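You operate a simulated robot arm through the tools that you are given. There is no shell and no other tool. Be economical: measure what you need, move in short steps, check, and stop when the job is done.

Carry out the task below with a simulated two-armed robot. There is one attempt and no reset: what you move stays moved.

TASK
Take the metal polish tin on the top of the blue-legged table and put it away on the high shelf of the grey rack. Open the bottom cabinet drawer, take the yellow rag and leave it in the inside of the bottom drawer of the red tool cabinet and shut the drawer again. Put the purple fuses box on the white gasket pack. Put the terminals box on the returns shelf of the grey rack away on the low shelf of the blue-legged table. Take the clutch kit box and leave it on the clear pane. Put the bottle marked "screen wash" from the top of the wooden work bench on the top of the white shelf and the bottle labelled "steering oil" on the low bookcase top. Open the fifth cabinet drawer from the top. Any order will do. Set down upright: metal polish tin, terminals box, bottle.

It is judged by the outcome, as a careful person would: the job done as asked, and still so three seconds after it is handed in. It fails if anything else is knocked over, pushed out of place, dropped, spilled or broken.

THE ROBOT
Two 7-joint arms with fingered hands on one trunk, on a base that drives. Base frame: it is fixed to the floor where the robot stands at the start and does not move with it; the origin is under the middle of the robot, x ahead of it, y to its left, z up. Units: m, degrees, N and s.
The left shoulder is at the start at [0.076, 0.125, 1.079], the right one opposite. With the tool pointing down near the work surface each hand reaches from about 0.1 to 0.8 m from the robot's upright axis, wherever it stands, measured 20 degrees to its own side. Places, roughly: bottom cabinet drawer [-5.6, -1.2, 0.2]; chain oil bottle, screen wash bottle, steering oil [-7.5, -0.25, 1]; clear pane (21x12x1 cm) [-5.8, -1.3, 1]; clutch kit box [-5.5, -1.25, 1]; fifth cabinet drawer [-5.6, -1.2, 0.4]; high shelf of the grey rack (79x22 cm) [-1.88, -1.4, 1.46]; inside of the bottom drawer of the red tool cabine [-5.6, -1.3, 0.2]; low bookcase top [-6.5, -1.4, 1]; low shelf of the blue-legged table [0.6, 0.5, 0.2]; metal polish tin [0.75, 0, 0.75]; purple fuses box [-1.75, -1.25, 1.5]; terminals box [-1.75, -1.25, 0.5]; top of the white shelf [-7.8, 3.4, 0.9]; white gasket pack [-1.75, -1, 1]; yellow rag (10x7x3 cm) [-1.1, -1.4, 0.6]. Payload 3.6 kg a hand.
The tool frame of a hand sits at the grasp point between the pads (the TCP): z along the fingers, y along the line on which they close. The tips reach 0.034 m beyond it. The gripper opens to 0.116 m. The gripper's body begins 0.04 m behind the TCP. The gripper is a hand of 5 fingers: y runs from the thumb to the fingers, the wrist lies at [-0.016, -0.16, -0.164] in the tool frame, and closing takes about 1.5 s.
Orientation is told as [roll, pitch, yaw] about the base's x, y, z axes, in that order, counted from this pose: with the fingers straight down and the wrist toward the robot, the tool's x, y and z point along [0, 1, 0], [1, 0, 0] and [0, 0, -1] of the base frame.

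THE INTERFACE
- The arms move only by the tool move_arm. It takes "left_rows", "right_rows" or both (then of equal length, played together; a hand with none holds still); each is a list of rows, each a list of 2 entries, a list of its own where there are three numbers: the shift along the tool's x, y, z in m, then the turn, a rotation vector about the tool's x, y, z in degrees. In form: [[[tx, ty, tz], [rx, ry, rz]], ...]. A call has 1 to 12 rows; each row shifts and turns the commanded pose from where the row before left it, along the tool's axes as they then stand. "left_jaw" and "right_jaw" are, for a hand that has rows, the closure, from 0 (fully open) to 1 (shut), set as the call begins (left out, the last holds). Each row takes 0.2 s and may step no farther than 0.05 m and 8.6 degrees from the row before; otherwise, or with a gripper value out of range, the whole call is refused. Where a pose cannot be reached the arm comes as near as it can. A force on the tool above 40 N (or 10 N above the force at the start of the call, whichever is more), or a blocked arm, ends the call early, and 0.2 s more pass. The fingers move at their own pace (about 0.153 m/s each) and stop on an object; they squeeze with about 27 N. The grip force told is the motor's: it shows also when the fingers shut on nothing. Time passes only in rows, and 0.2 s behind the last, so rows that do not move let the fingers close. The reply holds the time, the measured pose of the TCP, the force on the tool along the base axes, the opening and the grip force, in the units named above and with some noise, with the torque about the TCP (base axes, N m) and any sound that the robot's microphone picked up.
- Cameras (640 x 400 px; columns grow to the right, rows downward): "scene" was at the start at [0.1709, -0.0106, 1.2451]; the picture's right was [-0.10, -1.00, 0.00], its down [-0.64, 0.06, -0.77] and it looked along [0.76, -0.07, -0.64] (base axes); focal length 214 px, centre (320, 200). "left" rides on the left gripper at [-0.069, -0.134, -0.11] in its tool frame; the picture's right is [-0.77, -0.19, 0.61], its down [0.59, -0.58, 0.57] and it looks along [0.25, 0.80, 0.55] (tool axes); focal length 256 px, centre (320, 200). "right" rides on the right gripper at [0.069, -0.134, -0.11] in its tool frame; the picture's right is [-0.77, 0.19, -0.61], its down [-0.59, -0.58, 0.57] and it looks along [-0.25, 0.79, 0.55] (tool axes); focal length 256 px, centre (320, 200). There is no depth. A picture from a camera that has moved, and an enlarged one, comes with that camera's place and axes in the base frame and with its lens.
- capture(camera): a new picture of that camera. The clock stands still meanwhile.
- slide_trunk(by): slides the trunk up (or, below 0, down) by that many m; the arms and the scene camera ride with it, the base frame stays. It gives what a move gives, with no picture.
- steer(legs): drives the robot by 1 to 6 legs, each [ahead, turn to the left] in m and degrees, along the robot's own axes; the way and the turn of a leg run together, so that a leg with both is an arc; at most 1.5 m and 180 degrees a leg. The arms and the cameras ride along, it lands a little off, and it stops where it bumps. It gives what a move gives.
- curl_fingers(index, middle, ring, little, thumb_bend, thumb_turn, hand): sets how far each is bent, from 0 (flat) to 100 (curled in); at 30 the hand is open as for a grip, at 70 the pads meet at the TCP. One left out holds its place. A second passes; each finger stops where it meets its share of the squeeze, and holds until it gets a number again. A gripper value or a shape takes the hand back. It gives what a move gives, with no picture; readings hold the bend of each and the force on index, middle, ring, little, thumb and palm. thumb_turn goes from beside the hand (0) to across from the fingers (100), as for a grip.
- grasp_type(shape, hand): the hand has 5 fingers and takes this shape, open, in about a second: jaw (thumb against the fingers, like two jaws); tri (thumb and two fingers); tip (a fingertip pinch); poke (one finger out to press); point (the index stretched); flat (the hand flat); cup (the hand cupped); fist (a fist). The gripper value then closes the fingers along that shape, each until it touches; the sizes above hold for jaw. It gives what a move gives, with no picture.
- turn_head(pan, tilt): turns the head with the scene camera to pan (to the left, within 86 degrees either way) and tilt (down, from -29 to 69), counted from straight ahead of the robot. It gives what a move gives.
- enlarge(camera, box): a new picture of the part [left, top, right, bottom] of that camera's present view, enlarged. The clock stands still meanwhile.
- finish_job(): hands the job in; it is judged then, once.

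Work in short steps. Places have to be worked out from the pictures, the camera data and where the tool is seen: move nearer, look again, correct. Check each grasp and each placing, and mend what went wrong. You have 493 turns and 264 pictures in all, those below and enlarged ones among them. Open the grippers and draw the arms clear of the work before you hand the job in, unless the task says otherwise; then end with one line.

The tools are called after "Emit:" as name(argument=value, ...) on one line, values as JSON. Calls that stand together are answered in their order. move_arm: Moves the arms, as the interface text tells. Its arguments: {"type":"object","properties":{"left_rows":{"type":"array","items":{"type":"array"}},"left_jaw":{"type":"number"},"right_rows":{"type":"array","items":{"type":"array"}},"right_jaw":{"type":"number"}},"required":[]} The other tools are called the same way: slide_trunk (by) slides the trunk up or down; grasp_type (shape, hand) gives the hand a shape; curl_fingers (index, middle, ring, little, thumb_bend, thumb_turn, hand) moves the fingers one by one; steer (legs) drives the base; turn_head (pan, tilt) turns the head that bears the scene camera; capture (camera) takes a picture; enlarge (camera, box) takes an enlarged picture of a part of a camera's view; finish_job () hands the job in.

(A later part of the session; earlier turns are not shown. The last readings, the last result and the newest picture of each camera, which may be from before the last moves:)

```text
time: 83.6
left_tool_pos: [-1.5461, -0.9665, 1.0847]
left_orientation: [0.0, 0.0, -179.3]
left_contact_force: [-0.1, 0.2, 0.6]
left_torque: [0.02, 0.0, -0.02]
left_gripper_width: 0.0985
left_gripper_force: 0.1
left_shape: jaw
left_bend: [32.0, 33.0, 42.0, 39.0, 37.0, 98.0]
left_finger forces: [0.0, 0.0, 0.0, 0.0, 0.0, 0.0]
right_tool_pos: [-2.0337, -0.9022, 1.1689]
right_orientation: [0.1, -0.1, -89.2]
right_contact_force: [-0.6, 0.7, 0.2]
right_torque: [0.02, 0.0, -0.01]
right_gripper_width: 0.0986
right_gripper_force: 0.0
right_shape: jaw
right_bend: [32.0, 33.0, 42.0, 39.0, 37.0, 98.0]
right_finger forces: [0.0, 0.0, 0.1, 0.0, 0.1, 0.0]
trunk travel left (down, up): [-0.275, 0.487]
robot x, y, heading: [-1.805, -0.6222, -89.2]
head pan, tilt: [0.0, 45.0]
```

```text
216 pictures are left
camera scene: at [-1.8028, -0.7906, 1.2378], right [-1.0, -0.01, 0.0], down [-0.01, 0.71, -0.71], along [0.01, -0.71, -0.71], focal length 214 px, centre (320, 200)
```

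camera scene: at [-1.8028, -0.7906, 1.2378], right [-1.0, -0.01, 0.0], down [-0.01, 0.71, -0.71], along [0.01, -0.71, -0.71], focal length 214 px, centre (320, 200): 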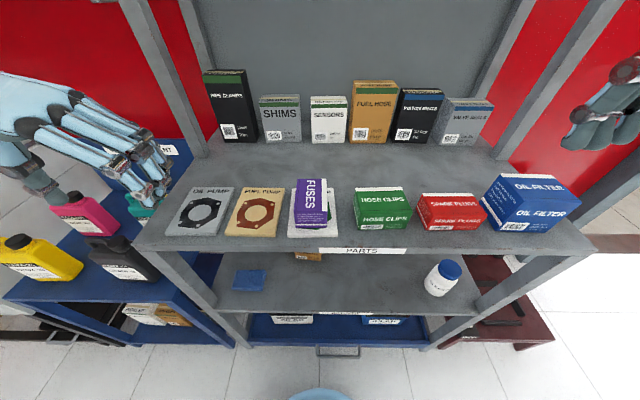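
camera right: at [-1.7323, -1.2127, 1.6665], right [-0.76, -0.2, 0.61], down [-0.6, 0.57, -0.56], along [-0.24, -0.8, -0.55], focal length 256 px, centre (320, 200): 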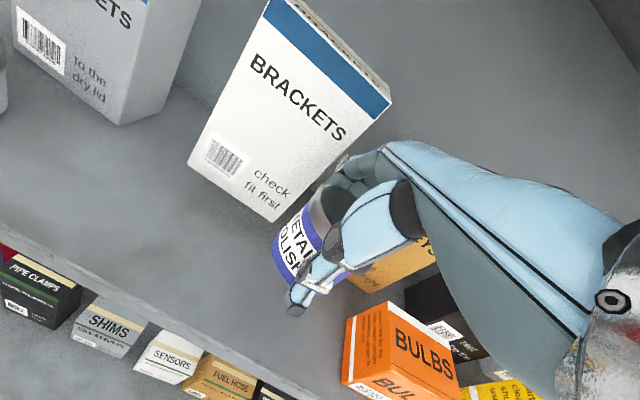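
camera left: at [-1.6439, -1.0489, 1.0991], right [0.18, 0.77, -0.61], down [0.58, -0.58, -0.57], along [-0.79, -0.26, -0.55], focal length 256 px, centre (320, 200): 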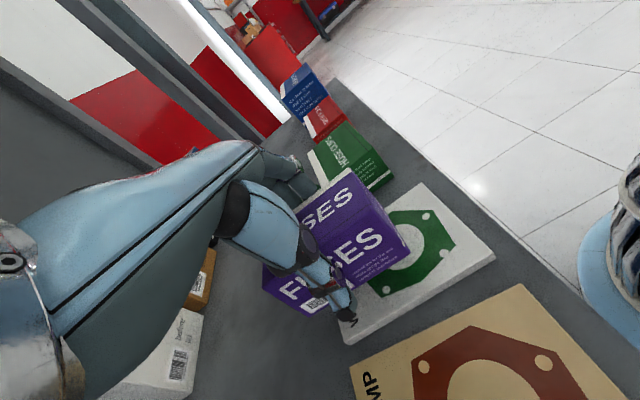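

Fuses are done. Next is the terminals box on the RETURNS shelf. I'll back off, turn the left hand back to neutral, lower the trunk, and look in under the counter.

Emit:
steer(legs=[[-0.2, 0]])

Emit:
move_arm(left_rows=[[[0, 0, 0], [0, 0, -8.18]], [[0, 0, 0], [0, 0, -8.18]], [[0, 0, 0], [0, 0, -8.18]], [[0, 0, 0], [0, 0, -8.18]], [[0, 0, 0], [0, 0, -8.18]], [[0, 0, 0], [0, 0, -8.18]], [[0, 0, 0], [0, 0, -8.18]], [[0, 0, 0], [0, 0, -8.18]], [[0, 0, 0], [0, 0, -8.18]], [[0, 0, 0], [0, 0, -8.18]], [[0, 0, 0], [0, 0, -8.18]]])

Emit:
slide_trunk(by=-0.27)

Emit:
turn_head(pan=0, tilt=30)

Emit:
capture(camera="scene")

Emit:
enlarge(camera="scene", box=[200, 170, 450, 330])

```text
time: 85.2
left_tool_pos: [-1.5491, -0.769, 1.0847]
left_orientation: [0.1, 0.0, -179.1]
left_contact_force: [0.6, -0.1, 0.0]
left_torque: [-0.04, 0.02, 0.01]
left_gripper_width: 0.0984
left_gripper_force: 0.1
left_shape: jaw
left_bend: [32.0, 33.0, 42.0, 39.0, 37.0, 98.0]
left_finger forces: [0.0, 0.1, 0.1, 0.0, 0.0, 0.0]
right_tool_pos: [-2.0366, -0.7035, 1.169]
right_orientation: [-0.1, 0.0, -89.3]
right_contact_force: [0.3, 1.2, 0.6]
right_torque: [0.0, -0.01, -0.03]
right_gripper_width: 0.0983
right_gripper_force: 0.1
right_shape: jaw
right_bend: [32.0, 33.0, 42.0, 39.0, 37.0, 98.0]
right_finger forces: [0.0, 0.0, 0.1, 0.0, 0.1, 0.0]
trunk travel left (down, up): [-0.275, 0.487]
robot x, y, heading: [-1.8087, -0.4249, -89.1]
head pan, tilt: [0.0, 45.0]
```

```text
time: 87.6
left_tool_pos: [-1.5687, -0.7946, 1.1041]
left_orientation: [0.1, 0.1, -89.2]
left_contact_force: [-0.2, 0.0, -0.5]
left_torque: [-0.04, 0.02, -0.01]
left_gripper_width: 0.0984
left_gripper_force: 0.1
left_shape: jaw
left_bend: [32.0, 33.0, 42.0, 39.0, 37.0, 98.0]
left_finger forces: [0.1, 0.0, 0.0, 0.0, 0.1, 0.1]
left hand out of reach, approached as far as the arm can: row 10, 11
right_tool_pos: [-2.0361, -0.7055, 1.1682]
right_orientation: [0.1, 0.1, -89.2]
right_contact_force: [0.5, -1.1, 0.0]
right_torque: [0.0, 0.04, -0.03]
right_gripper_width: 0.0983
right_gripper_force: 0.0
right_shape: jaw
right_bend: [32.0, 33.0, 42.0, 39.0, 37.0, 98.0]
right_finger forces: [0.0, 0.0, 0.0, 0.0, 0.0, 0.1]
trunk travel left (down, up): [-0.275, 0.487]
robot x, y, heading: [-1.8115, -0.4271, -89.4]
head pan, tilt: [0.0, 45.0]
```

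```text
time: 90.3
left_tool_pos: [-1.567, -0.8854, 0.7135]
left_orientation: [0.0, 22.5, -89.3]
left_contact_force: [0.3, 0.2, 0.0]
left_torque: [-0.01, -0.05, 0.0]
left_gripper_width: 0.0987
left_gripper_force: 0.0
left_shape: jaw
left_bend: [32.0, 33.0, 42.0, 39.0, 37.0, 98.0]
left_finger forces: [0.0, 0.1, 0.0, 0.1, 0.1, 0.1]
right_tool_pos: [-2.0338, -0.779, 0.8602]
right_orientation: [0.0, 12.9, -89.3]
right_contact_force: [0.4, 0.3, 0.5]
right_torque: [0.02, -0.02, 0.0]
right_gripper_width: 0.0983
right_gripper_force: 0.0
right_shape: jaw
right_bend: [32.0, 33.0, 42.0, 39.0, 37.0, 98.0]
right_finger forces: [0.0, 0.0, 0.0, 0.1, 0.0, 0.0]
trunk travel left (down, up): [-0.005, 0.757]
robot x, y, heading: [-1.8121, -0.4246, -89.2]
head pan, tilt: [0.0, 45.0]
```

```text
time: 91.1
left_tool_pos: [-1.5674, -0.8863, 0.7124]
left_orientation: [-0.1, 22.4, -89.3]
left_contact_force: [-0.1, 0.1, 0.4]
left_torque: [-0.01, 0.0, -0.02]
left_gripper_width: 0.0983
left_gripper_force: 0.1
left_shape: jaw
left_bend: [32.0, 33.0, 42.0, 39.0, 37.0, 98.0]
left_finger forces: [0.0, 0.0, 0.0, 0.1, 0.0, 0.2]
right_tool_pos: [-2.0348, -0.7792, 0.8594]
right_orientation: [0.0, 12.8, -89.3]
right_contact_force: [0.4, 0.2, 0.5]
right_torque: [0.03, 0.0, 0.01]
right_gripper_width: 0.0982
right_gripper_force: 0.1
right_shape: jaw
right_bend: [32.0, 33.0, 42.0, 39.0, 37.0, 98.0]
right_finger forces: [0.1, 0.1, 0.0, 0.0, 0.0, 0.1]
trunk travel left (down, up): [-0.005, 0.757]
robot x, y, heading: [-1.8108, -0.4229, -89.3]
head pan, tilt: [0.0, 30.0]
```

```text
215 pictures are left
camera scene: at [-1.8037, -0.7487, 0.971], right [-1.0, -0.01, 0.0], down [-0.01, 0.5, -0.87], along [0.01, -0.87, -0.5], focal length 214 px, centre (320, 200)
```

scene: 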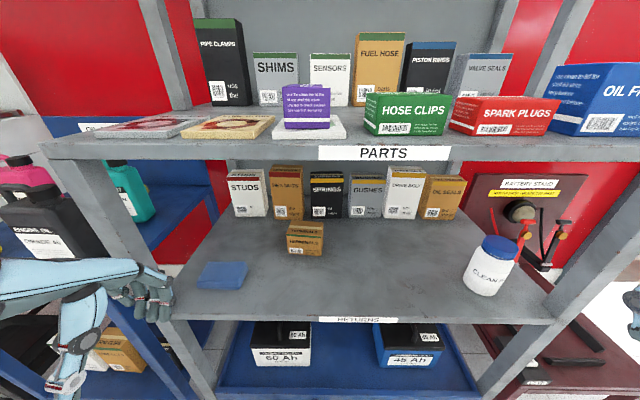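

```text
2.50 times, centred on (325, 250) of scene
camera zoom: at [-1.8037, -0.7487, 0.971], right [-1.0, -0.01, 0.0], down [-0.01, 0.5, -0.87], along [0.01, -0.87, -0.5], focal length 536 px, centre (308, 75)
```

zoom: 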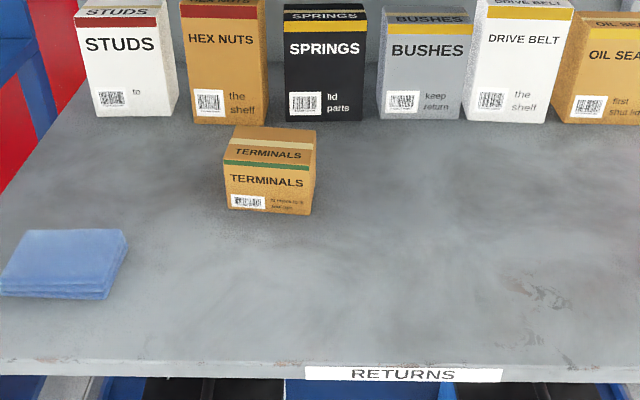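

The box is about 10 × 7.4 × 7.3 cm, front-bottom at (-1.749, -1.226, 0.506); the counter underside is at 0.87. Lowering made the body lean forward, so I'll back up, level the left hand, and line it up.

Emit:
steer(legs=[[-0.15, 0]])

Emit:
move_arm(left_rows=[[[0, 0, 0], [-7.5, 0, 0]], [[0, 0, 0], [-7.5, 0, 0]], [[0, 0, 0], [-7.5, 0, 0]], [[-0.0305, 0.0335, 0.009], [0, 0, 0]], [[-0.0305, 0.0335, 0.009], [0, 0, 0]], [[-0.0305, 0.0335, 0.009], [0, 0, 0]], [[-0.0305, 0.0335, 0.009], [0, 0, 0]], [[-0.0305, 0.0335, 0.009], [0, 0, 0]], [[-0.0305, 0.0335, 0.009], [0, 0, 0]]], left_jaw=0)

Emit:
capture(camera="scene")

Emit:
capture(camera="left")

```text
time: 92.3
left_tool_pos: [-1.5447, -0.7527, 0.769]
left_orientation: [-6.1, 15.7, -82.9]
left_contact_force: [-0.7, -1.5, -0.3]
left_torque: [0.1, 0.02, -0.05]
left_gripper_width: 0.0986
left_gripper_force: 0.1
left_shape: jaw
left_bend: [32.0, 33.0, 42.0, 39.0, 36.0, 98.0]
left_finger forces: [0.0, 0.0, 0.0, 0.0, 0.0, 0.0]
right_tool_pos: [-2.0226, -0.6094, 0.8825]
right_orientation: [4.6, 3.2, -87.2]
right_contact_force: [23.1, -18.5, 20.3]
right_torque: [0.43, -0.9, -1.15]
right_gripper_width: 0.0985
right_gripper_force: 0.0
right_shape: jaw
right_bend: [32.0, 33.0, 42.0, 39.0, 45.0, 91.0]
right_finger forces: [0.0, 0.0, 0.0, 0.0, 0.0, 0.1]
trunk travel left (down, up): [-0.005, 0.757]
robot x, y, heading: [-1.8081, -0.3157, -89.1]
head pan, tilt: [0.0, 30.0]
stopped in leg 1: the robot was blocked; the commanded pose is now the measured one
```

```text
time: 93.2
left_tool_pos: [-1.5902, -0.801, 0.7926]
left_orientation: [-5.2, 8.4, -83.0]
left_contact_force: [0.4, 0.6, 0.5]
left_torque: [-0.06, 0.06, 0.0]
left_gripper_width: 0.1157
left_gripper_force: 0.1
left_shape: jaw
left_bend: [30.0, 30.0, 30.0, 30.0, 30.0, 97.0]
left_finger forces: [0.0, 0.0, 0.1, 0.0, 0.0, 0.0]
left hand out of reach, approached as far as the arm can: row 1, 2, 3
right_tool_pos: [-2.0257, -0.6111, 0.8793]
right_orientation: [4.5, -0.7, -86.1]
right_contact_force: [0.8, -2.0, 0.4]
right_torque: [0.19, 0.0, -0.08]
right_gripper_width: 0.0985
right_gripper_force: 0.0
right_shape: jaw
right_bend: [32.0, 33.0, 42.0, 39.0, 36.0, 98.0]
right_finger forces: [0.0, 0.0, 0.0, 0.0, 0.1, 0.0]
trunk travel left (down, up): [-0.005, 0.757]
robot x, y, heading: [-1.8138, -0.3171, -89.4]
head pan, tilt: [0.0, 30.0]
stopped in row 4 (right hand): the arm was blocked; the commanded pose is now the measured one
```

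```text
213 pictures are left
camera scene: at [-1.8048, -0.643, 0.9712], right [-1.0, -0.01, 0.0], down [-0.01, 0.5, -0.87], along [0.01, -0.87, -0.5], focal length 214 px, centre (320, 200)
```

scene: 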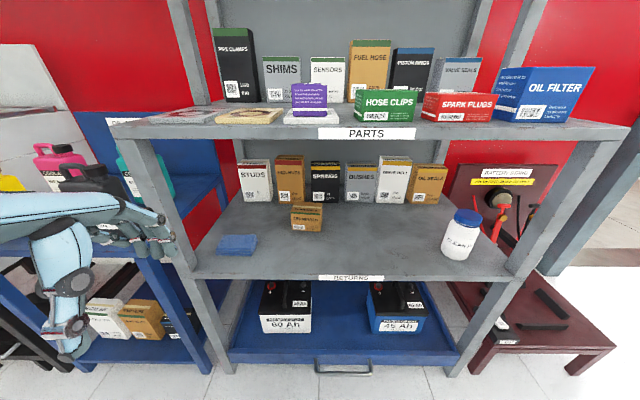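

```text
212 pictures are left
camera left: at [-1.664, -0.6925, 0.9272], right [-0.85, 0.16, -0.51], down [0.45, 0.72, -0.53], along [0.28, -0.68, -0.68], focal length 256 px, centre (320, 200)
```

left: 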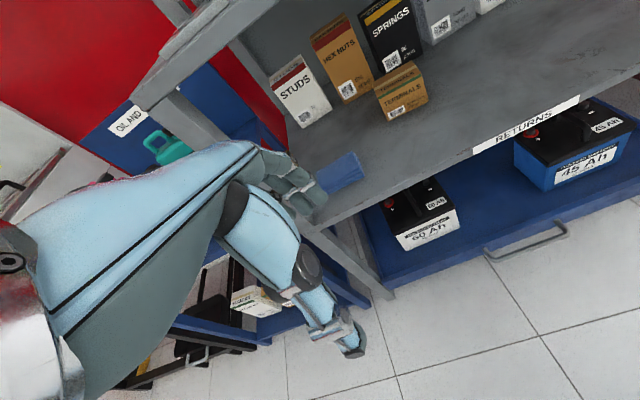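

The right arm got blocked on something; I'll look to the right and behind.

Emit:
turn_head(pan=-80, tilt=35)

Emit:
capture(camera="scene")

Emit:
capture(camera="right")

Emit:
turn_head(pan=80, tilt=35)

Emit:
capture(camera="scene")

```text
time: 94.8
left_tool_pos: [-1.5931, -0.8008, 0.7916]
left_orientation: [-5.1, 8.4, -83.1]
left_contact_force: [1.0, -0.3, -0.3]
left_torque: [0.03, 0.01, 0.01]
left_gripper_width: 0.116
left_gripper_force: 0.1
left_shape: jaw
left_bend: [30.0, 30.0, 30.0, 30.0, 30.0, 97.0]
left_finger forces: [0.0, 0.1, 0.1, 0.0, 0.1, 0.0]
right_tool_pos: [-2.0271, -0.6118, 0.879]
right_orientation: [4.5, -0.4, -86.1]
right_contact_force: [5.7, -8.8, 12.9]
right_torque: [0.43, -0.08, -0.21]
right_gripper_width: 0.0983
right_gripper_force: 0.1
right_shape: jaw
right_bend: [32.0, 33.0, 42.0, 39.0, 38.0, 97.0]
right_finger forces: [0.0, 0.0, 0.0, 0.1, 0.1, 0.0]
trunk travel left (down, up): [-0.005, 0.757]
robot x, y, heading: [-1.8087, -0.315, -89.4]
head pan, tilt: [-80.0, 35.0]
```

```text
211 pictures are left
camera scene: at [-1.8929, -0.5693, 0.9633], right [-0.19, 0.98, 0.0], down [0.56, 0.11, -0.82], along [-0.8, -0.15, -0.57], focal length 214 px, centre (320, 200)
```

scene: 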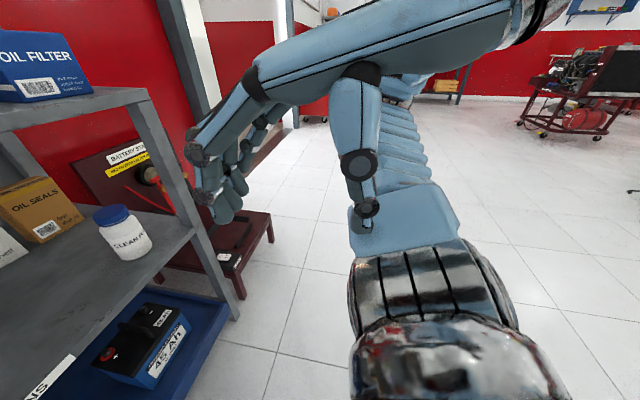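

```text
210 pictures are left
camera right: at [-1.9767, -0.4739, 0.994], right [-0.8, -0.24, 0.55], down [-0.58, 0.53, -0.61], along [-0.15, -0.81, -0.56], focal length 256 px, centre (320, 200)
```

right: 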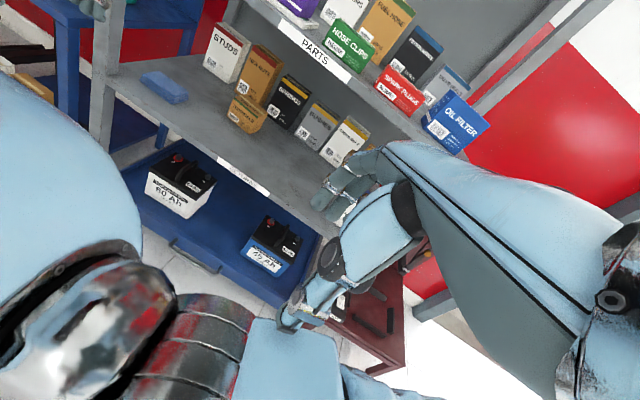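

```text
time: 97.2
left_tool_pos: [-1.5926, -0.802, 0.792]
left_orientation: [-5.0, 8.4, -83.2]
left_contact_force: [0.0, 0.2, 0.4]
left_torque: [-0.01, -0.01, -0.01]
left_gripper_width: 0.1161
left_gripper_force: 0.1
left_shape: jaw
left_bend: [30.0, 30.0, 30.0, 30.0, 30.0, 97.0]
left_finger forces: [0.1, 0.0, 0.0, 0.0, 0.1, 0.0]
right_tool_pos: [-2.025, -0.6115, 0.8805]
right_orientation: [4.5, -0.5, -86.1]
right_contact_force: [2.3, -6.7, 5.6]
right_torque: [0.05, -0.11, -0.15]
right_gripper_width: 0.0986
right_gripper_force: 0.0
right_shape: jaw
right_bend: [32.0, 33.0, 42.0, 39.0, 38.0, 97.0]
right_finger forces: [0.0, 0.0, 0.0, 0.0, 0.1, 0.1]
trunk travel left (down, up): [-0.005, 0.757]
robot x, y, heading: [-1.8103, -0.3137, -89.2]
head pan, tilt: [80.0, 35.0]
```

```text
209 pictures are left
camera scene: at [-1.7195, -0.5672, 0.9633], right [-0.16, -0.99, 0.0], down [-0.57, 0.09, -0.82], along [0.81, -0.13, -0.57], focal length 214 px, centre (320, 200)
```

scene: 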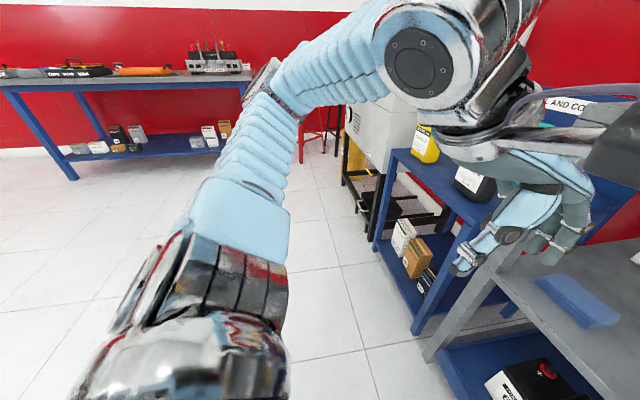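

The right thumb is only pressing on its own upper arm. I'll extend the right hand forward and upward to free it.

Emit:
move_arm(right_rows=[[[0, 0.03, -0.02], [0, 0, 0]], [[0, 0.04, -0.02], [0, 0, 0]], [[0, 0.04, -0.02], [0, 0, 0]], [[0, 0.04, -0.02], [0, 0, 0]], [[0, 0, -0.03], [0, 0, 0]]])

Emit:
turn_head(pan=0, tilt=25)

Emit:
steer(legs=[[-0.07, 0]])

```text
time: 98.4
left_tool_pos: [-1.5931, -0.8013, 0.792]
left_orientation: [-5.2, 8.2, -83.3]
left_contact_force: [-0.9, -0.3, -0.8]
left_torque: [-0.03, 0.02, 0.01]
left_gripper_width: 0.116
left_gripper_force: 0.1
left_shape: jaw
left_bend: [30.0, 30.0, 30.0, 30.0, 30.0, 97.0]
left_finger forces: [0.1, 0.1, 0.1, 0.0, 0.0, 0.0]
right_tool_pos: [-2.0225, -0.7599, 0.9905]
right_orientation: [4.5, -0.5, -86.1]
right_contact_force: [-0.2, -0.1, 0.9]
right_torque: [-0.05, -0.04, 0.0]
right_gripper_width: 0.0985
right_gripper_force: 0.0
right_shape: jaw
right_bend: [32.0, 33.0, 42.0, 39.0, 36.0, 98.0]
right_finger forces: [0.1, 0.0, 0.0, 0.1, 0.0, 0.0]
trunk travel left (down, up): [-0.005, 0.757]
robot x, y, heading: [-1.8121, -0.3167, -89.4]
head pan, tilt: [80.0, 35.0]
```

```text
time: 100.0
left_tool_pos: [-1.5927, -0.8012, 0.793]
left_orientation: [-5.1, 8.3, -83.2]
left_contact_force: [-0.1, -0.4, 0.8]
left_torque: [0.01, 0.0, -0.01]
left_gripper_width: 0.1158
left_gripper_force: 0.0
left_shape: jaw
left_bend: [30.0, 30.0, 30.0, 30.0, 30.0, 97.0]
left_finger forces: [0.0, 0.0, 0.0, 0.0, 0.0, 0.0]
right_tool_pos: [-2.0228, -0.7608, 0.9901]
right_orientation: [4.6, -0.4, -86.2]
right_contact_force: [-0.4, -0.8, -0.4]
right_torque: [0.01, 0.01, 0.0]
right_gripper_width: 0.0988
right_gripper_force: 0.0
right_shape: jaw
right_bend: [32.0, 33.0, 42.0, 39.0, 36.0, 98.0]
right_finger forces: [0.0, 0.0, 0.1, 0.0, 0.0, 0.1]
trunk travel left (down, up): [-0.005, 0.757]
robot x, y, heading: [-1.8078, -0.3194, -88.9]
head pan, tilt: [0.0, 25.0]
```

```text
time: 101.0
left_tool_pos: [-1.5948, -0.7176, 0.7958]
left_orientation: [-4.9, 7.5, -83.5]
left_contact_force: [-0.3, -3.7, -0.7]
left_torque: [0.22, -0.01, -0.08]
left_gripper_width: 0.1154
left_gripper_force: 0.0
left_shape: jaw
left_bend: [30.0, 30.0, 30.0, 30.0, 30.0, 97.0]
left_finger forces: [0.1, 0.0, 0.1, 0.0, 0.1, 0.0]
right_tool_pos: [-2.0249, -0.6751, 0.9956]
right_orientation: [4.5, -1.2, -86.2]
right_contact_force: [0.9, -4.0, -0.5]
right_torque: [0.26, 0.03, 0.07]
right_gripper_width: 0.0986
right_gripper_force: 0.1
right_shape: jaw
right_bend: [32.0, 33.0, 42.0, 39.0, 36.0, 98.0]
right_finger forces: [0.0, 0.0, 0.1, 0.0, 0.0, 0.0]
trunk travel left (down, up): [-0.005, 0.757]
robot x, y, heading: [-1.8097, -0.2478, -89.3]
head pan, tilt: [0.0, 25.0]
```

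Free now. Level the left hand and bring it to the mouth of the RETURNS shelf.

Emit:
move_arm(left_rows=[[[0, 0.02, 0], [-3.75, 2.4, 2.9]], [[0, 0.02, 0], [-3.75, 2.4, 2.9]], [[-0.022, 0.028, 0.0195], [0, 0, 0]], [[-0.022, 0.028, 0.0195], [0, 0, 0]], [[-0.022, 0.028, 0.0195], [0, 0, 0]], [[-0.022, 0.028, 0.0195], [0, 0, 0]], [[-0.022, 0.028, 0.0195], [0, 0, 0]], [[-0.022, 0.028, 0.0195], [0, 0, 0]], [[-0.022, 0.028, 0.0195], [0, 0, 0]]])

Emit:
capture(camera="scene")

Emit:
capture(camera="left")

```text
time: 103.0
left_tool_pos: [-1.7201, -0.9546, 0.6697]
left_orientation: [-0.3, 0.8, -88.8]
left_contact_force: [1.5, 2.1, 1.8]
left_torque: [-0.09, 0.07, -0.01]
left_gripper_width: 0.1159
left_gripper_force: 0.0
left_shape: jaw
left_bend: [30.0, 30.0, 30.0, 30.0, 30.0, 97.0]
left_finger forces: [0.1, 0.0, 0.1, 0.1, 0.0, 0.1]
left hand out of reach, approached as far as the arm can: row 1, 9
right_tool_pos: [-2.027, -0.6989, 0.9859]
right_orientation: [4.3, 0.0, -86.2]
right_contact_force: [-1.0, 2.9, -0.3]
right_torque: [-0.16, -0.09, -0.03]
right_gripper_width: 0.0985
right_gripper_force: 0.1
right_shape: jaw
right_bend: [32.0, 33.0, 42.0, 39.0, 36.0, 98.0]
right_finger forces: [0.0, 0.0, 0.0, 0.0, 0.0, 0.0]
trunk travel left (down, up): [-0.005, 0.757]
robot x, y, heading: [-1.8115, -0.2439, -89.3]
head pan, tilt: [0.0, 25.0]
```

```text
208 pictures are left
camera scene: at [-1.8057, -0.6369, 0.9651], right [-1.0, -0.01, 0.0], down [-0.01, 0.48, -0.88], along [0.01, -0.88, -0.48], focal length 214 px, centre (320, 200)
```

scene: 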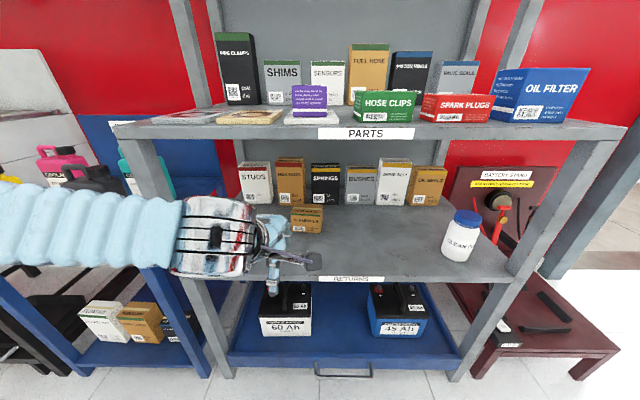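

```text
207 pictures are left
camera left: at [-1.7916, -0.8227, 0.7825], right [-0.78, 0.18, -0.6], down [0.57, 0.6, -0.56], along [0.26, -0.78, -0.57], focal length 256 px, centre (320, 200)
```

left: 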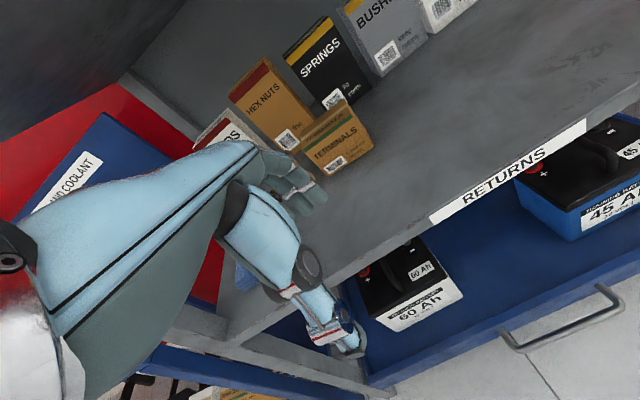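

The arm reaches inward awkwardly, with the elbow sweeping left. I'll shift the robot to its right so the box lies in front of the left shoulder.

Emit:
steer(legs=[[-0.2, 0], [0, -90], [0.24, 0], [0, 90]])

Emit:
capture(camera="scene")

```text
time: 103.7
left_tool_pos: [-1.6677, -0.9344, 0.8135]
left_orientation: [-15.6, -13.1, -72.2]
left_contact_force: [2.2, -0.8, -1.4]
left_torque: [0.02, 0.14, -0.14]
left_gripper_width: 0.1163
left_gripper_force: 0.0
left_shape: jaw
left_bend: [30.0, 30.0, 30.0, 30.0, 30.0, 97.0]
left_finger forces: [0.0, 0.1, 0.0, 0.1, 0.1, 0.0]
right_tool_pos: [-1.9873, -0.5697, 1.0288]
right_orientation: [10.7, -13.0, -81.1]
right_contact_force: [-1.4, 2.5, -0.3]
right_torque: [-0.28, -0.08, -0.05]
right_gripper_width: 0.0988
right_gripper_force: 0.0
right_shape: jaw
right_bend: [32.0, 33.0, 42.0, 39.0, 36.0, 98.0]
right_finger forces: [0.1, 0.0, 0.1, 0.0, 0.0, 0.0]
trunk travel left (down, up): [-0.005, 0.757]
robot x, y, heading: [-1.8109, -0.2422, -89.1]
head pan, tilt: [0.0, 25.0]
stopped in leg 1: the robot was blocked; the commanded pose is now the measured one
```

```text
206 pictures are left
camera scene: at [-1.8039, -0.6985, 0.9477], right [-1.0, -0.01, 0.0], down [-0.01, 0.54, -0.84], along [0.01, -0.84, -0.54], focal length 214 px, centre (320, 200)
```

scene: 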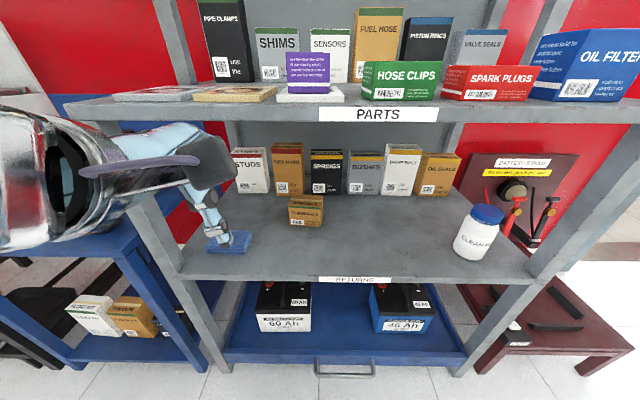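

Blocked again, so I need to find what the left arm is touching.

Emit:
turn_head(pan=60, tilt=35)

Emit:
capture(camera="scene")

Emit:
capture(camera="left")

Emit:
turn_head(pan=0, tilt=69)

Emit:
capture(camera="scene")

```text
time: 105.0
left_tool_pos: [-1.6871, -0.8914, 0.7954]
left_orientation: [-7.7, -13.8, -78.9]
left_contact_force: [1.1, 2.1, -0.3]
left_torque: [-0.02, 0.03, 0.01]
left_gripper_width: 0.116
left_gripper_force: 0.1
left_shape: jaw
left_bend: [30.0, 30.0, 30.0, 30.0, 30.0, 97.0]
left_finger forces: [0.1, 0.0, 0.0, 0.0, 0.0, 0.1]
right_tool_pos: [-2.0054, -0.5491, 1.0231]
right_orientation: [6.5, -12.8, -82.1]
right_contact_force: [0.7, 1.6, 0.1]
right_torque: [-0.11, -0.01, -0.07]
right_gripper_width: 0.0986
right_gripper_force: 0.1
right_shape: jaw
right_bend: [32.0, 33.0, 42.0, 39.0, 36.0, 98.0]
right_finger forces: [0.1, 0.0, 0.1, 0.0, 0.0, 0.0]
trunk travel left (down, up): [-0.005, 0.757]
robot x, y, heading: [-1.8097, -0.24, -89.5]
head pan, tilt: [60.0, 35.0]
```

```text
205 pictures are left
camera scene: at [-1.7332, -0.584, 0.9525], right [-0.49, -0.87, -0.06], down [-0.5, 0.34, -0.8], along [0.71, -0.36, -0.6], focal length 214 px, centre (320, 200)
```

scene: 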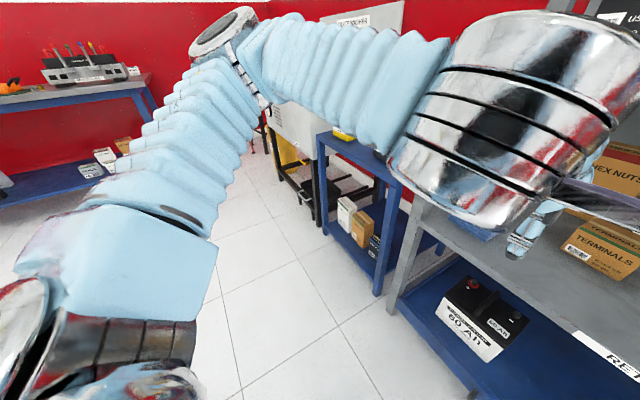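

```text
204 pictures are left
camera left: at [-1.7693, -0.7461, 0.8791], right [-0.84, -0.1, -0.53], down [0.42, 0.5, -0.76], along [0.34, -0.86, -0.38], focal length 256 px, centre (320, 200)
```

left: 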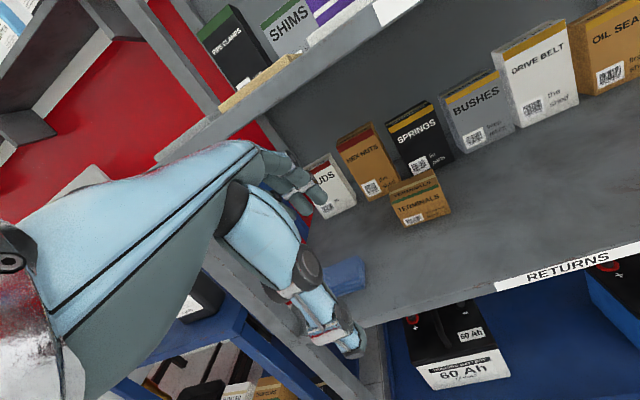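

```text
time: 106.3
left_tool_pos: [-1.6915, -0.8857, 0.7999]
left_orientation: [-8.0, -13.6, -79.2]
left_contact_force: [-0.1, 0.2, -0.5]
left_torque: [0.0, 0.02, -0.02]
left_gripper_width: 0.1158
left_gripper_force: 0.1
left_shape: jaw
left_bend: [30.0, 30.0, 30.0, 30.0, 30.0, 97.0]
left_finger forces: [0.0, 0.0, 0.0, 0.1, 0.0, 0.0]
right_tool_pos: [-2.0129, -0.5411, 1.0259]
right_orientation: [6.1, -12.5, -83.6]
right_contact_force: [0.3, 0.5, -1.2]
right_torque: [-0.02, -0.03, -0.02]
right_gripper_width: 0.0984
right_gripper_force: 0.0
right_shape: jaw
right_bend: [32.0, 33.0, 42.0, 39.0, 36.0, 98.0]
right_finger forces: [0.0, 0.0, 0.0, 0.0, 0.0, 0.0]
trunk travel left (down, up): [-0.005, 0.757]
robot x, y, heading: [-1.8161, -0.2406, -89.7]
head pan, tilt: [0.0, 68.8]
```

```text
203 pictures are left
camera scene: at [-1.8097, -0.5544, 0.9159], right [-1.0, -0.01, 0.0], down [-0.01, 0.94, -0.34], along [0.0, -0.34, -0.94], focal length 214 px, centre (320, 200)
```

scene: 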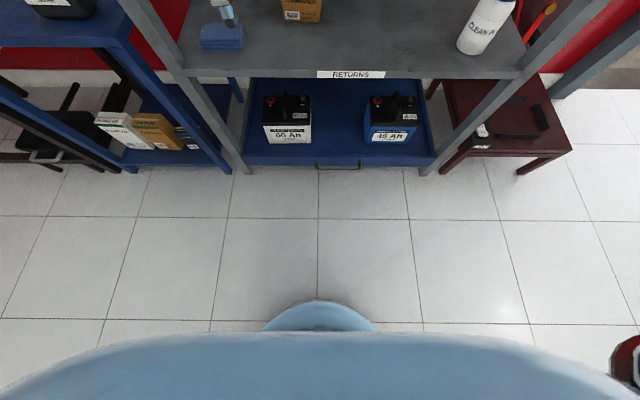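

Nothing has been displaced. The trunk is at its lowest limit and sways, so I'll raise it a bit, draw the left hand back out, and retry in small legs.

Emit:
move_arm(left_rows=[[[0.03, -0.02, -0.02], [0, 0, 0]], [[0.03, -0.02, -0.02], [0, 0, 0]], [[0.03, -0.02, -0.02], [0, 0, 0]], [[0.03, -0.02, -0.02], [0, 0, 0]]])

Emit:
slide_trunk(by=0.15)

Emit:
steer(legs=[[-0.2, 0]])

Emit:
capture(camera="left")

```text
time: 106.6
left_tool_pos: [-1.6782, -0.8492, 0.8185]
left_orientation: [-8.2, -15.8, -79.0]
left_contact_force: [0.6, 0.7, 0.2]
left_torque: [0.0, -0.03, 0.01]
left_gripper_width: 0.116
left_gripper_force: 0.1
left_shape: jaw
left_bend: [30.0, 30.0, 30.0, 30.0, 30.0, 97.0]
left_finger forces: [0.0, 0.0, 0.1, 0.0, 0.0, 0.0]
right_tool_pos: [-2.0106, -0.5104, 1.0296]
right_orientation: [5.6, -14.2, -83.4]
right_contact_force: [-0.6, 0.1, 0.1]
right_torque: [0.01, 0.01, 0.03]
right_gripper_width: 0.0986
right_gripper_force: 0.0
right_shape: jaw
right_bend: [32.0, 33.0, 42.0, 39.0, 36.0, 98.0]
right_finger forces: [0.0, 0.0, 0.1, 0.0, 0.1, 0.0]
trunk travel left (down, up): [-0.005, 0.757]
robot x, y, heading: [-1.8148, -0.2466, -89.8]
head pan, tilt: [0.0, 68.8]
stopped in row 1 (right hand): the arm was blocked; the commanded pose is now the measured one
```

```text
time: 108.4
left_tool_pos: [-1.6793, -0.8504, 0.9681]
left_orientation: [-8.2, -15.3, -78.9]
left_contact_force: [-0.1, 0.5, 0.2]
left_torque: [-0.02, -0.03, 0.0]
left_gripper_width: 0.116
left_gripper_force: 0.0
left_shape: jaw
left_bend: [30.0, 30.0, 30.0, 30.0, 30.0, 97.0]
left_finger forces: [0.0, 0.0, 0.0, 0.1, 0.1, 0.0]
right_tool_pos: [-2.012, -0.512, 1.1778]
right_orientation: [5.9, -14.1, -83.5]
right_contact_force: [0.0, 0.8, -0.6]
right_torque: [0.0, -0.01, -0.01]
right_gripper_width: 0.0988
right_gripper_force: 0.1
right_shape: jaw
right_bend: [32.0, 33.0, 42.0, 39.0, 36.0, 98.0]
right_finger forces: [0.0, 0.0, 0.0, 0.0, 0.0, 0.1]
trunk travel left (down, up): [-0.155, 0.607]
robot x, y, heading: [-1.8127, -0.2429, -89.6]
head pan, tilt: [0.0, 68.8]
```

```text
time: 110.0
left_tool_pos: [-1.6804, -0.6755, 0.9595]
left_orientation: [-7.9, -14.5, -79.0]
left_contact_force: [1.3, 1.4, 0.7]
left_torque: [-0.1, 0.05, -0.01]
left_gripper_width: 0.116
left_gripper_force: 0.1
left_shape: jaw
left_bend: [30.0, 30.0, 30.0, 30.0, 30.0, 97.0]
left_finger forces: [0.0, 0.0, 0.1, 0.1, 0.1, 0.0]
right_tool_pos: [-2.0137, -0.3404, 1.1759]
right_orientation: [5.8, -13.0, -83.3]
right_contact_force: [-0.9, 0.8, -1.5]
right_torque: [-0.11, -0.08, -0.04]
right_gripper_width: 0.0985
right_gripper_force: 0.0
right_shape: jaw
right_bend: [32.0, 33.0, 42.0, 39.0, 36.0, 98.0]
right_finger forces: [0.0, 0.0, 0.0, 0.0, 0.0, 0.0]
trunk travel left (down, up): [-0.155, 0.607]
robot x, y, heading: [-1.815, -0.0499, -89.4]
head pan, tilt: [0.0, 68.8]
```

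```text
202 pictures are left
camera left: at [-1.763, -0.5286, 1.0411], right [-0.84, -0.11, -0.53], down [0.42, 0.49, -0.76], along [0.34, -0.87, -0.36], focal length 256 px, centre (320, 200)
```

left: 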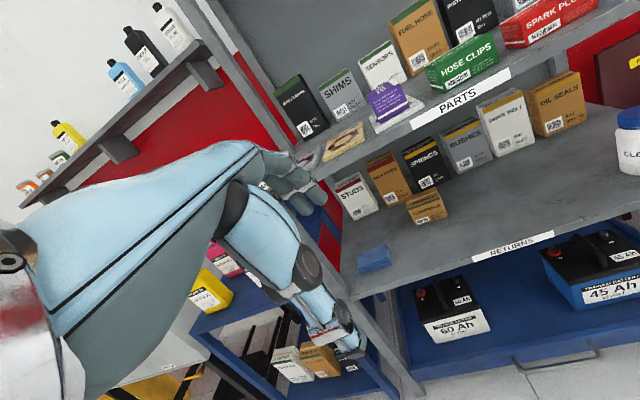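

Moving freely again; the blocker was the right hand folding onto its own arm. I'll extend the right hand, level both hands, then shift sideways.

Emit:
move_arm(right_rows=[[[0, 0.04, 0], [0, 0, 0]], [[0, 0.04, 0], [0, 0, 0]], [[0, 0.04, 0], [6.5, -2.9, 3]], [[0, 0.04, 0], [6.5, -2.9, 3]]], left_rows=[[[0, 0, 0], [4.8, 2.6, 3.4]], [[0, 0, 0], [4.8, 2.6, 3.4]], [[0, 0, 0], [4.8, 2.6, 3.4]], [[0, 0, 0], [0, 0, 0]]])

Emit:
steer(legs=[[0, -90], [0.24, 0], [0, 90]])

Emit:
turn_head(pan=0, tilt=25)

Emit:
capture(camera="scene")

```text
time: 111.0
left_tool_pos: [-1.6784, -0.6389, 0.9771]
left_orientation: [1.3, -2.8, -89.9]
left_contact_force: [-0.3, 0.6, 1.1]
left_torque: [-0.02, -0.01, -0.04]
left_gripper_width: 0.1159
left_gripper_force: 0.0
left_shape: jaw
left_bend: [30.0, 30.0, 30.0, 30.0, 30.0, 97.0]
left_finger forces: [0.1, 0.0, 0.0, 0.0, 0.0, 0.0]
right_tool_pos: [-1.9949, -0.4515, 1.216]
right_orientation: [0.6, -2.0, -88.7]
right_contact_force: [0.7, 0.9, 0.7]
right_torque: [0.01, -0.03, -0.02]
right_gripper_width: 0.0982
right_gripper_force: 0.0
right_shape: jaw
right_bend: [32.0, 33.0, 42.0, 39.0, 36.0, 98.0]
right_finger forces: [0.1, 0.1, 0.1, 0.0, 0.0, 0.1]
trunk travel left (down, up): [-0.155, 0.607]
robot x, y, heading: [-1.8123, -0.0497, -89.3]
head pan, tilt: [0.0, 68.8]
```

```text
time: 120.1
left_tool_pos: [-1.9202, -0.6484, 0.9784]
left_orientation: [1.5, -3.1, -90.3]
left_contact_force: [0.6, -0.5, 0.6]
left_torque: [-0.01, -0.02, -0.02]
left_gripper_width: 0.1159
left_gripper_force: 0.0
left_shape: jaw
left_bend: [30.0, 30.0, 30.0, 30.0, 30.0, 97.0]
left_finger forces: [0.1, 0.1, 0.0, 0.0, 0.0, 0.0]
right_tool_pos: [-2.2357, -0.4569, 1.2174]
right_orientation: [0.6, -2.1, -89.0]
right_contact_force: [0.2, -0.1, -0.1]
right_torque: [0.01, 0.0, 0.02]
right_gripper_width: 0.0986
right_gripper_force: 0.1
right_shape: jaw
right_bend: [32.0, 33.0, 42.0, 39.0, 36.0, 98.0]
right_finger forces: [0.1, 0.1, 0.0, 0.1, 0.1, 0.1]
trunk travel left (down, up): [-0.155, 0.607]
robot x, y, heading: [-2.0509, -0.0581, -89.5]
head pan, tilt: [0.0, 68.8]
```

```text
time: 121.2
left_tool_pos: [-1.9202, -0.6482, 0.9799]
left_orientation: [1.5, -3.1, -90.2]
left_contact_force: [0.5, 0.0, 0.5]
left_torque: [-0.01, 0.01, 0.01]
left_gripper_width: 0.1157
left_gripper_force: 0.1
left_shape: jaw
left_bend: [30.0, 30.0, 30.0, 30.0, 30.0, 97.0]
left_finger forces: [0.0, 0.0, 0.0, 0.0, 0.0, 0.1]
right_tool_pos: [-2.2367, -0.4557, 1.2163]
right_orientation: [0.5, -2.3, -89.0]
right_contact_force: [-0.4, 0.7, 0.5]
right_torque: [-0.02, 0.0, 0.03]
right_gripper_width: 0.0985
right_gripper_force: 0.0
right_shape: jaw
right_bend: [32.0, 33.0, 42.0, 39.0, 36.0, 98.0]
right_finger forces: [0.1, 0.0, 0.0, 0.1, 0.0, 0.0]
trunk travel left (down, up): [-0.155, 0.607]
robot x, y, heading: [-2.0499, -0.0567, -89.5]
head pan, tilt: [0.0, 25.0]
```

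```text
201 pictures are left
camera scene: at [-2.0502, -0.3004, 1.1424], right [-1.0, 0.0, 0.0], down [0.0, 0.42, -0.91], along [0.0, -0.91, -0.42], focal length 214 px, centre (320, 200)
```

scene: 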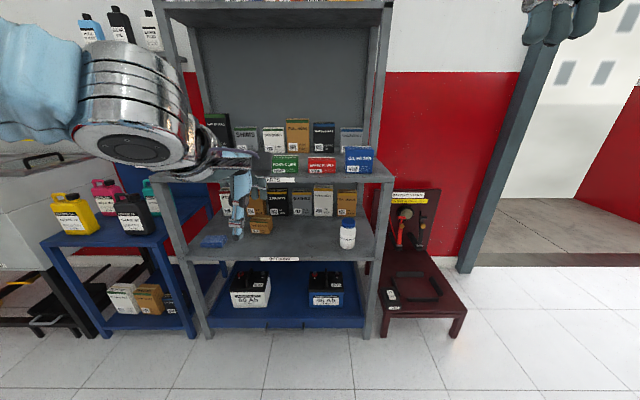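

Now I'll lower the trunk a bit and put the left hand at entry height, in line with the box.

Emit:
slide_trunk(by=-0.12)

Emit:
capture(camera="scene")

```text
time: 122.8
left_tool_pos: [-1.9213, -0.6474, 0.8591]
left_orientation: [1.3, -3.2, -90.4]
left_contact_force: [-0.6, -0.2, 0.6]
left_torque: [0.0, 0.02, -0.06]
left_gripper_width: 0.1163
left_gripper_force: 0.0
left_shape: jaw
left_bend: [30.0, 30.0, 30.0, 30.0, 30.0, 97.0]
left_finger forces: [0.0, 0.0, 0.1, 0.0, 0.0, 0.0]
right_tool_pos: [-2.2363, -0.4556, 1.0967]
right_orientation: [0.6, -2.4, -89.0]
right_contact_force: [-0.2, -0.1, -0.1]
right_torque: [0.01, 0.03, -0.01]
right_gripper_width: 0.0985
right_gripper_force: 0.0
right_shape: jaw
right_bend: [32.0, 33.0, 42.0, 39.0, 36.0, 98.0]
right_finger forces: [0.0, 0.1, 0.0, 0.1, 0.0, 0.1]
trunk travel left (down, up): [-0.035, 0.727]
robot x, y, heading: [-2.0548, -0.0627, -89.6]
head pan, tilt: [0.0, 25.0]
```

```text
200 pictures are left
camera scene: at [-2.05, -0.3695, 1.0124], right [-1.0, 0.0, 0.0], down [0.0, 0.42, -0.91], along [0.0, -0.91, -0.42], focal length 214 px, centre (320, 200)
```

scene: 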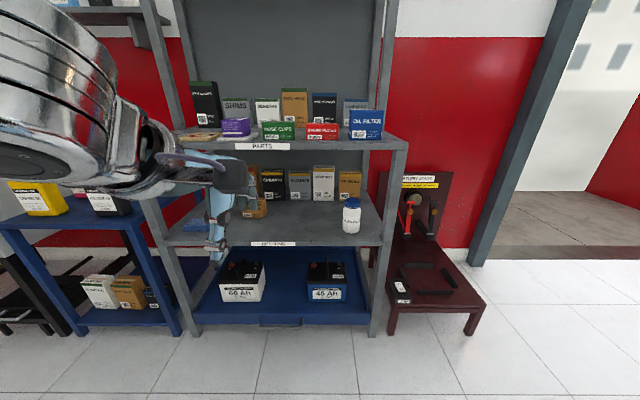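

Emit:
move_arm(left_rows=[[[0.0285, 0.01, 0.034], [0.5, 0, 0]], [[0.0285, 0.01, 0.034], [0.5, 0, 0]], [[0.0285, 0.01, 0.034], [0.5, 0, 0]], [[0.0285, 0.01, 0.034], [0.5, 0, 0]], [[0.0285, 0.01, 0.034], [0.5, 0, 0]], [[0.0285, 0.01, 0.034], [0.5, 0, 0]]])

Emit:
steer(legs=[[0.25, 0]])

Emit:
capture(camera="scene")

Emit:
capture(camera="left")

```text
time: 124.2
left_tool_pos: [-1.7456, -0.711, 0.6581]
left_orientation: [1.4, -0.1, -90.2]
left_contact_force: [0.2, 0.4, 0.0]
left_torque: [-0.01, 0.02, 0.0]
left_gripper_width: 0.1159
left_gripper_force: 0.1
left_shape: jaw
left_bend: [30.0, 30.0, 30.0, 30.0, 30.0, 97.0]
left_finger forces: [0.0, 0.0, 0.0, 0.1, 0.0, 0.0]
right_tool_pos: [-2.2349, -0.4561, 1.0974]
right_orientation: [0.5, -2.1, -89.0]
right_contact_force: [0.5, 1.0, -0.8]
right_torque: [0.05, 0.04, -0.01]
right_gripper_width: 0.0983
right_gripper_force: 0.1
right_shape: jaw
right_bend: [32.0, 33.0, 42.0, 39.0, 36.0, 98.0]
right_finger forces: [0.0, 0.0, 0.0, 0.0, 0.0, 0.1]
trunk travel left (down, up): [-0.035, 0.727]
robot x, y, heading: [-2.0539, -0.0614, -89.7]
head pan, tilt: [0.0, 25.0]
```

```text
time: 126.3
left_tool_pos: [-1.8072, -0.9591, 0.6481]
left_orientation: [8.5, 1.6, -103.4]
left_contact_force: [0.7, 0.0, -1.4]
left_torque: [-0.06, 0.06, 0.01]
left_gripper_width: 0.116
left_gripper_force: 0.0
left_shape: jaw
left_bend: [30.0, 30.0, 30.0, 30.0, 30.0, 97.0]
left_finger forces: [0.0, 0.0, 0.0, 0.0, 0.1, 0.0]
right_tool_pos: [-2.2046, -0.581, 1.1028]
right_orientation: [2.3, -9.6, -82.5]
right_contact_force: [0.0, -1.2, -0.4]
right_torque: [0.03, -0.03, 0.03]
right_gripper_width: 0.0984
right_gripper_force: 0.0
right_shape: jaw
right_bend: [33.0, 33.0, 42.0, 39.0, 36.0, 98.0]
right_finger forces: [0.0, 0.1, 0.0, 0.0, 0.1, 0.0]
trunk travel left (down, up): [-0.035, 0.727]
robot x, y, heading: [-2.0534, -0.3182, -90.2]
head pan, tilt: [0.0, 25.0]
stopped in leg 1: the robot was blocked; the commanded pose is now the measured one
```

```text
199 pictures are left
camera scene: at [-2.0479, -0.7474, 0.9856], right [-1.0, 0.0, 0.0], down [0.0, 0.53, -0.85], along [0.0, -0.85, -0.53], focal length 214 px, centre (320, 200)
```

scene: 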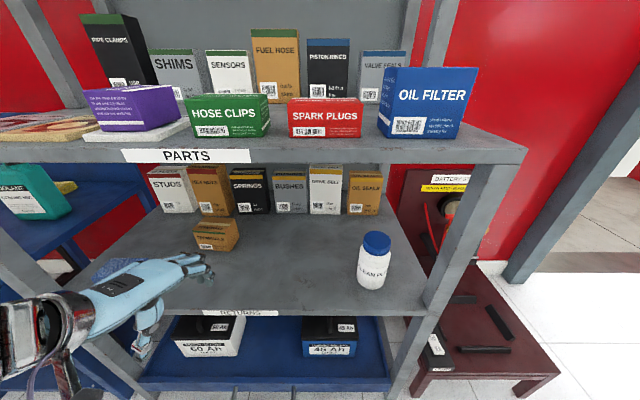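

```text
198 pictures are left
camera left: at [-1.8589, -0.8111, 0.7502], right [-0.6, 0.36, -0.71], down [0.79, 0.42, -0.46], along [0.13, -0.84, -0.53], focal length 256 px, centre (320, 200)
```

left: 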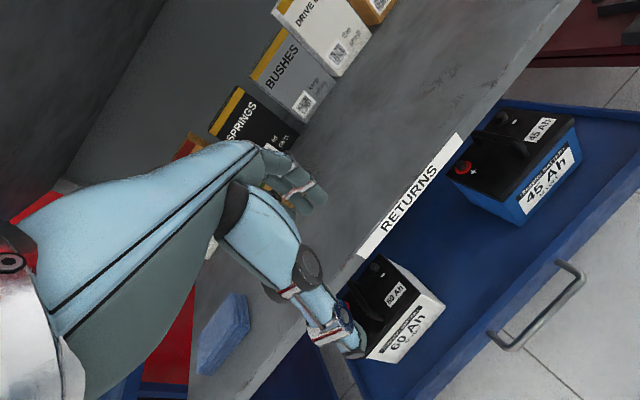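

Emit:
move_arm(left_rows=[[[0, 0, 0], [0, 0, 0]], [[0, 0, 0], [0, 0, 0]]])

Emit:
turn_head(pan=60, tilt=30)

Emit:
capture(camera="scene")

```text
time: 126.6
left_tool_pos: [-1.7513, -0.9101, 0.777]
left_orientation: [15.0, -14.3, -94.9]
left_contact_force: [24.9, -5.9, 73.1]
left_torque: [3.01, 1.62, -0.79]
left_gripper_width: 0.1161
left_gripper_force: 0.1
left_shape: jaw
left_bend: [29.0, 30.0, 30.0, 29.0, 30.0, 98.0]
left_finger forces: [0.0, 0.0, 0.1, 0.0, 0.1, 0.0]
right_tool_pos: [-2.2176, -0.4098, 1.1111]
right_orientation: [5.8, -21.9, -72.2]
right_contact_force: [-4.8, -1.8, 7.3]
right_torque: [0.38, -0.07, 0.29]
right_gripper_width: 0.0988
right_gripper_force: 0.0
right_shape: jaw
right_bend: [32.0, 33.0, 42.0, 39.0, 36.0, 98.0]
right_finger forces: [0.0, 0.0, 0.0, 0.0, 0.0, 0.1]
trunk travel left (down, up): [-0.035, 0.727]
robot x, y, heading: [-2.0534, -0.3203, -89.6]
head pan, tilt: [0.0, 25.0]
stopped in row 1 (left hand): the arm was blocked; the commanded pose is now the measured one
```

```text
time: 127.9
left_tool_pos: [-1.8073, -0.8814, 0.709]
left_orientation: [10.3, -6.4, -103.3]
left_contact_force: [-1.6, -1.7, -2.1]
left_torque: [0.02, -0.04, 0.03]
left_gripper_width: 0.116
left_gripper_force: 0.1
left_shape: jaw
left_bend: [30.0, 30.0, 30.0, 30.0, 30.0, 97.0]
left_finger forces: [0.0, 0.0, 0.1, 0.1, 0.0, 0.0]
right_tool_pos: [-2.2069, -0.4469, 1.1107]
right_orientation: [2.3, -16.6, -81.9]
right_contact_force: [1.0, -2.6, -0.2]
right_torque: [0.12, 0.04, 0.06]
right_gripper_width: 0.0984
right_gripper_force: 0.1
right_shape: jaw
right_bend: [32.0, 33.0, 42.0, 39.0, 36.0, 98.0]
right_finger forces: [0.1, 0.0, 0.0, 0.0, 0.0, 0.0]
trunk travel left (down, up): [-0.035, 0.727]
robot x, y, heading: [-2.0522, -0.3166, -90.0]
head pan, tilt: [60.0, 30.0]
```

```text
197 pictures are left
camera scene: at [-1.9727, -0.5816, 1.0031], right [-0.5, -0.87, 0.0], down [-0.43, 0.25, -0.86], along [0.75, -0.43, -0.5], focal length 214 px, centre (320, 200)
```

scene: 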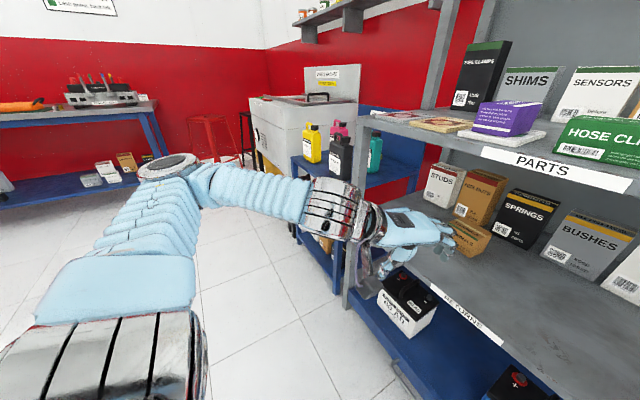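

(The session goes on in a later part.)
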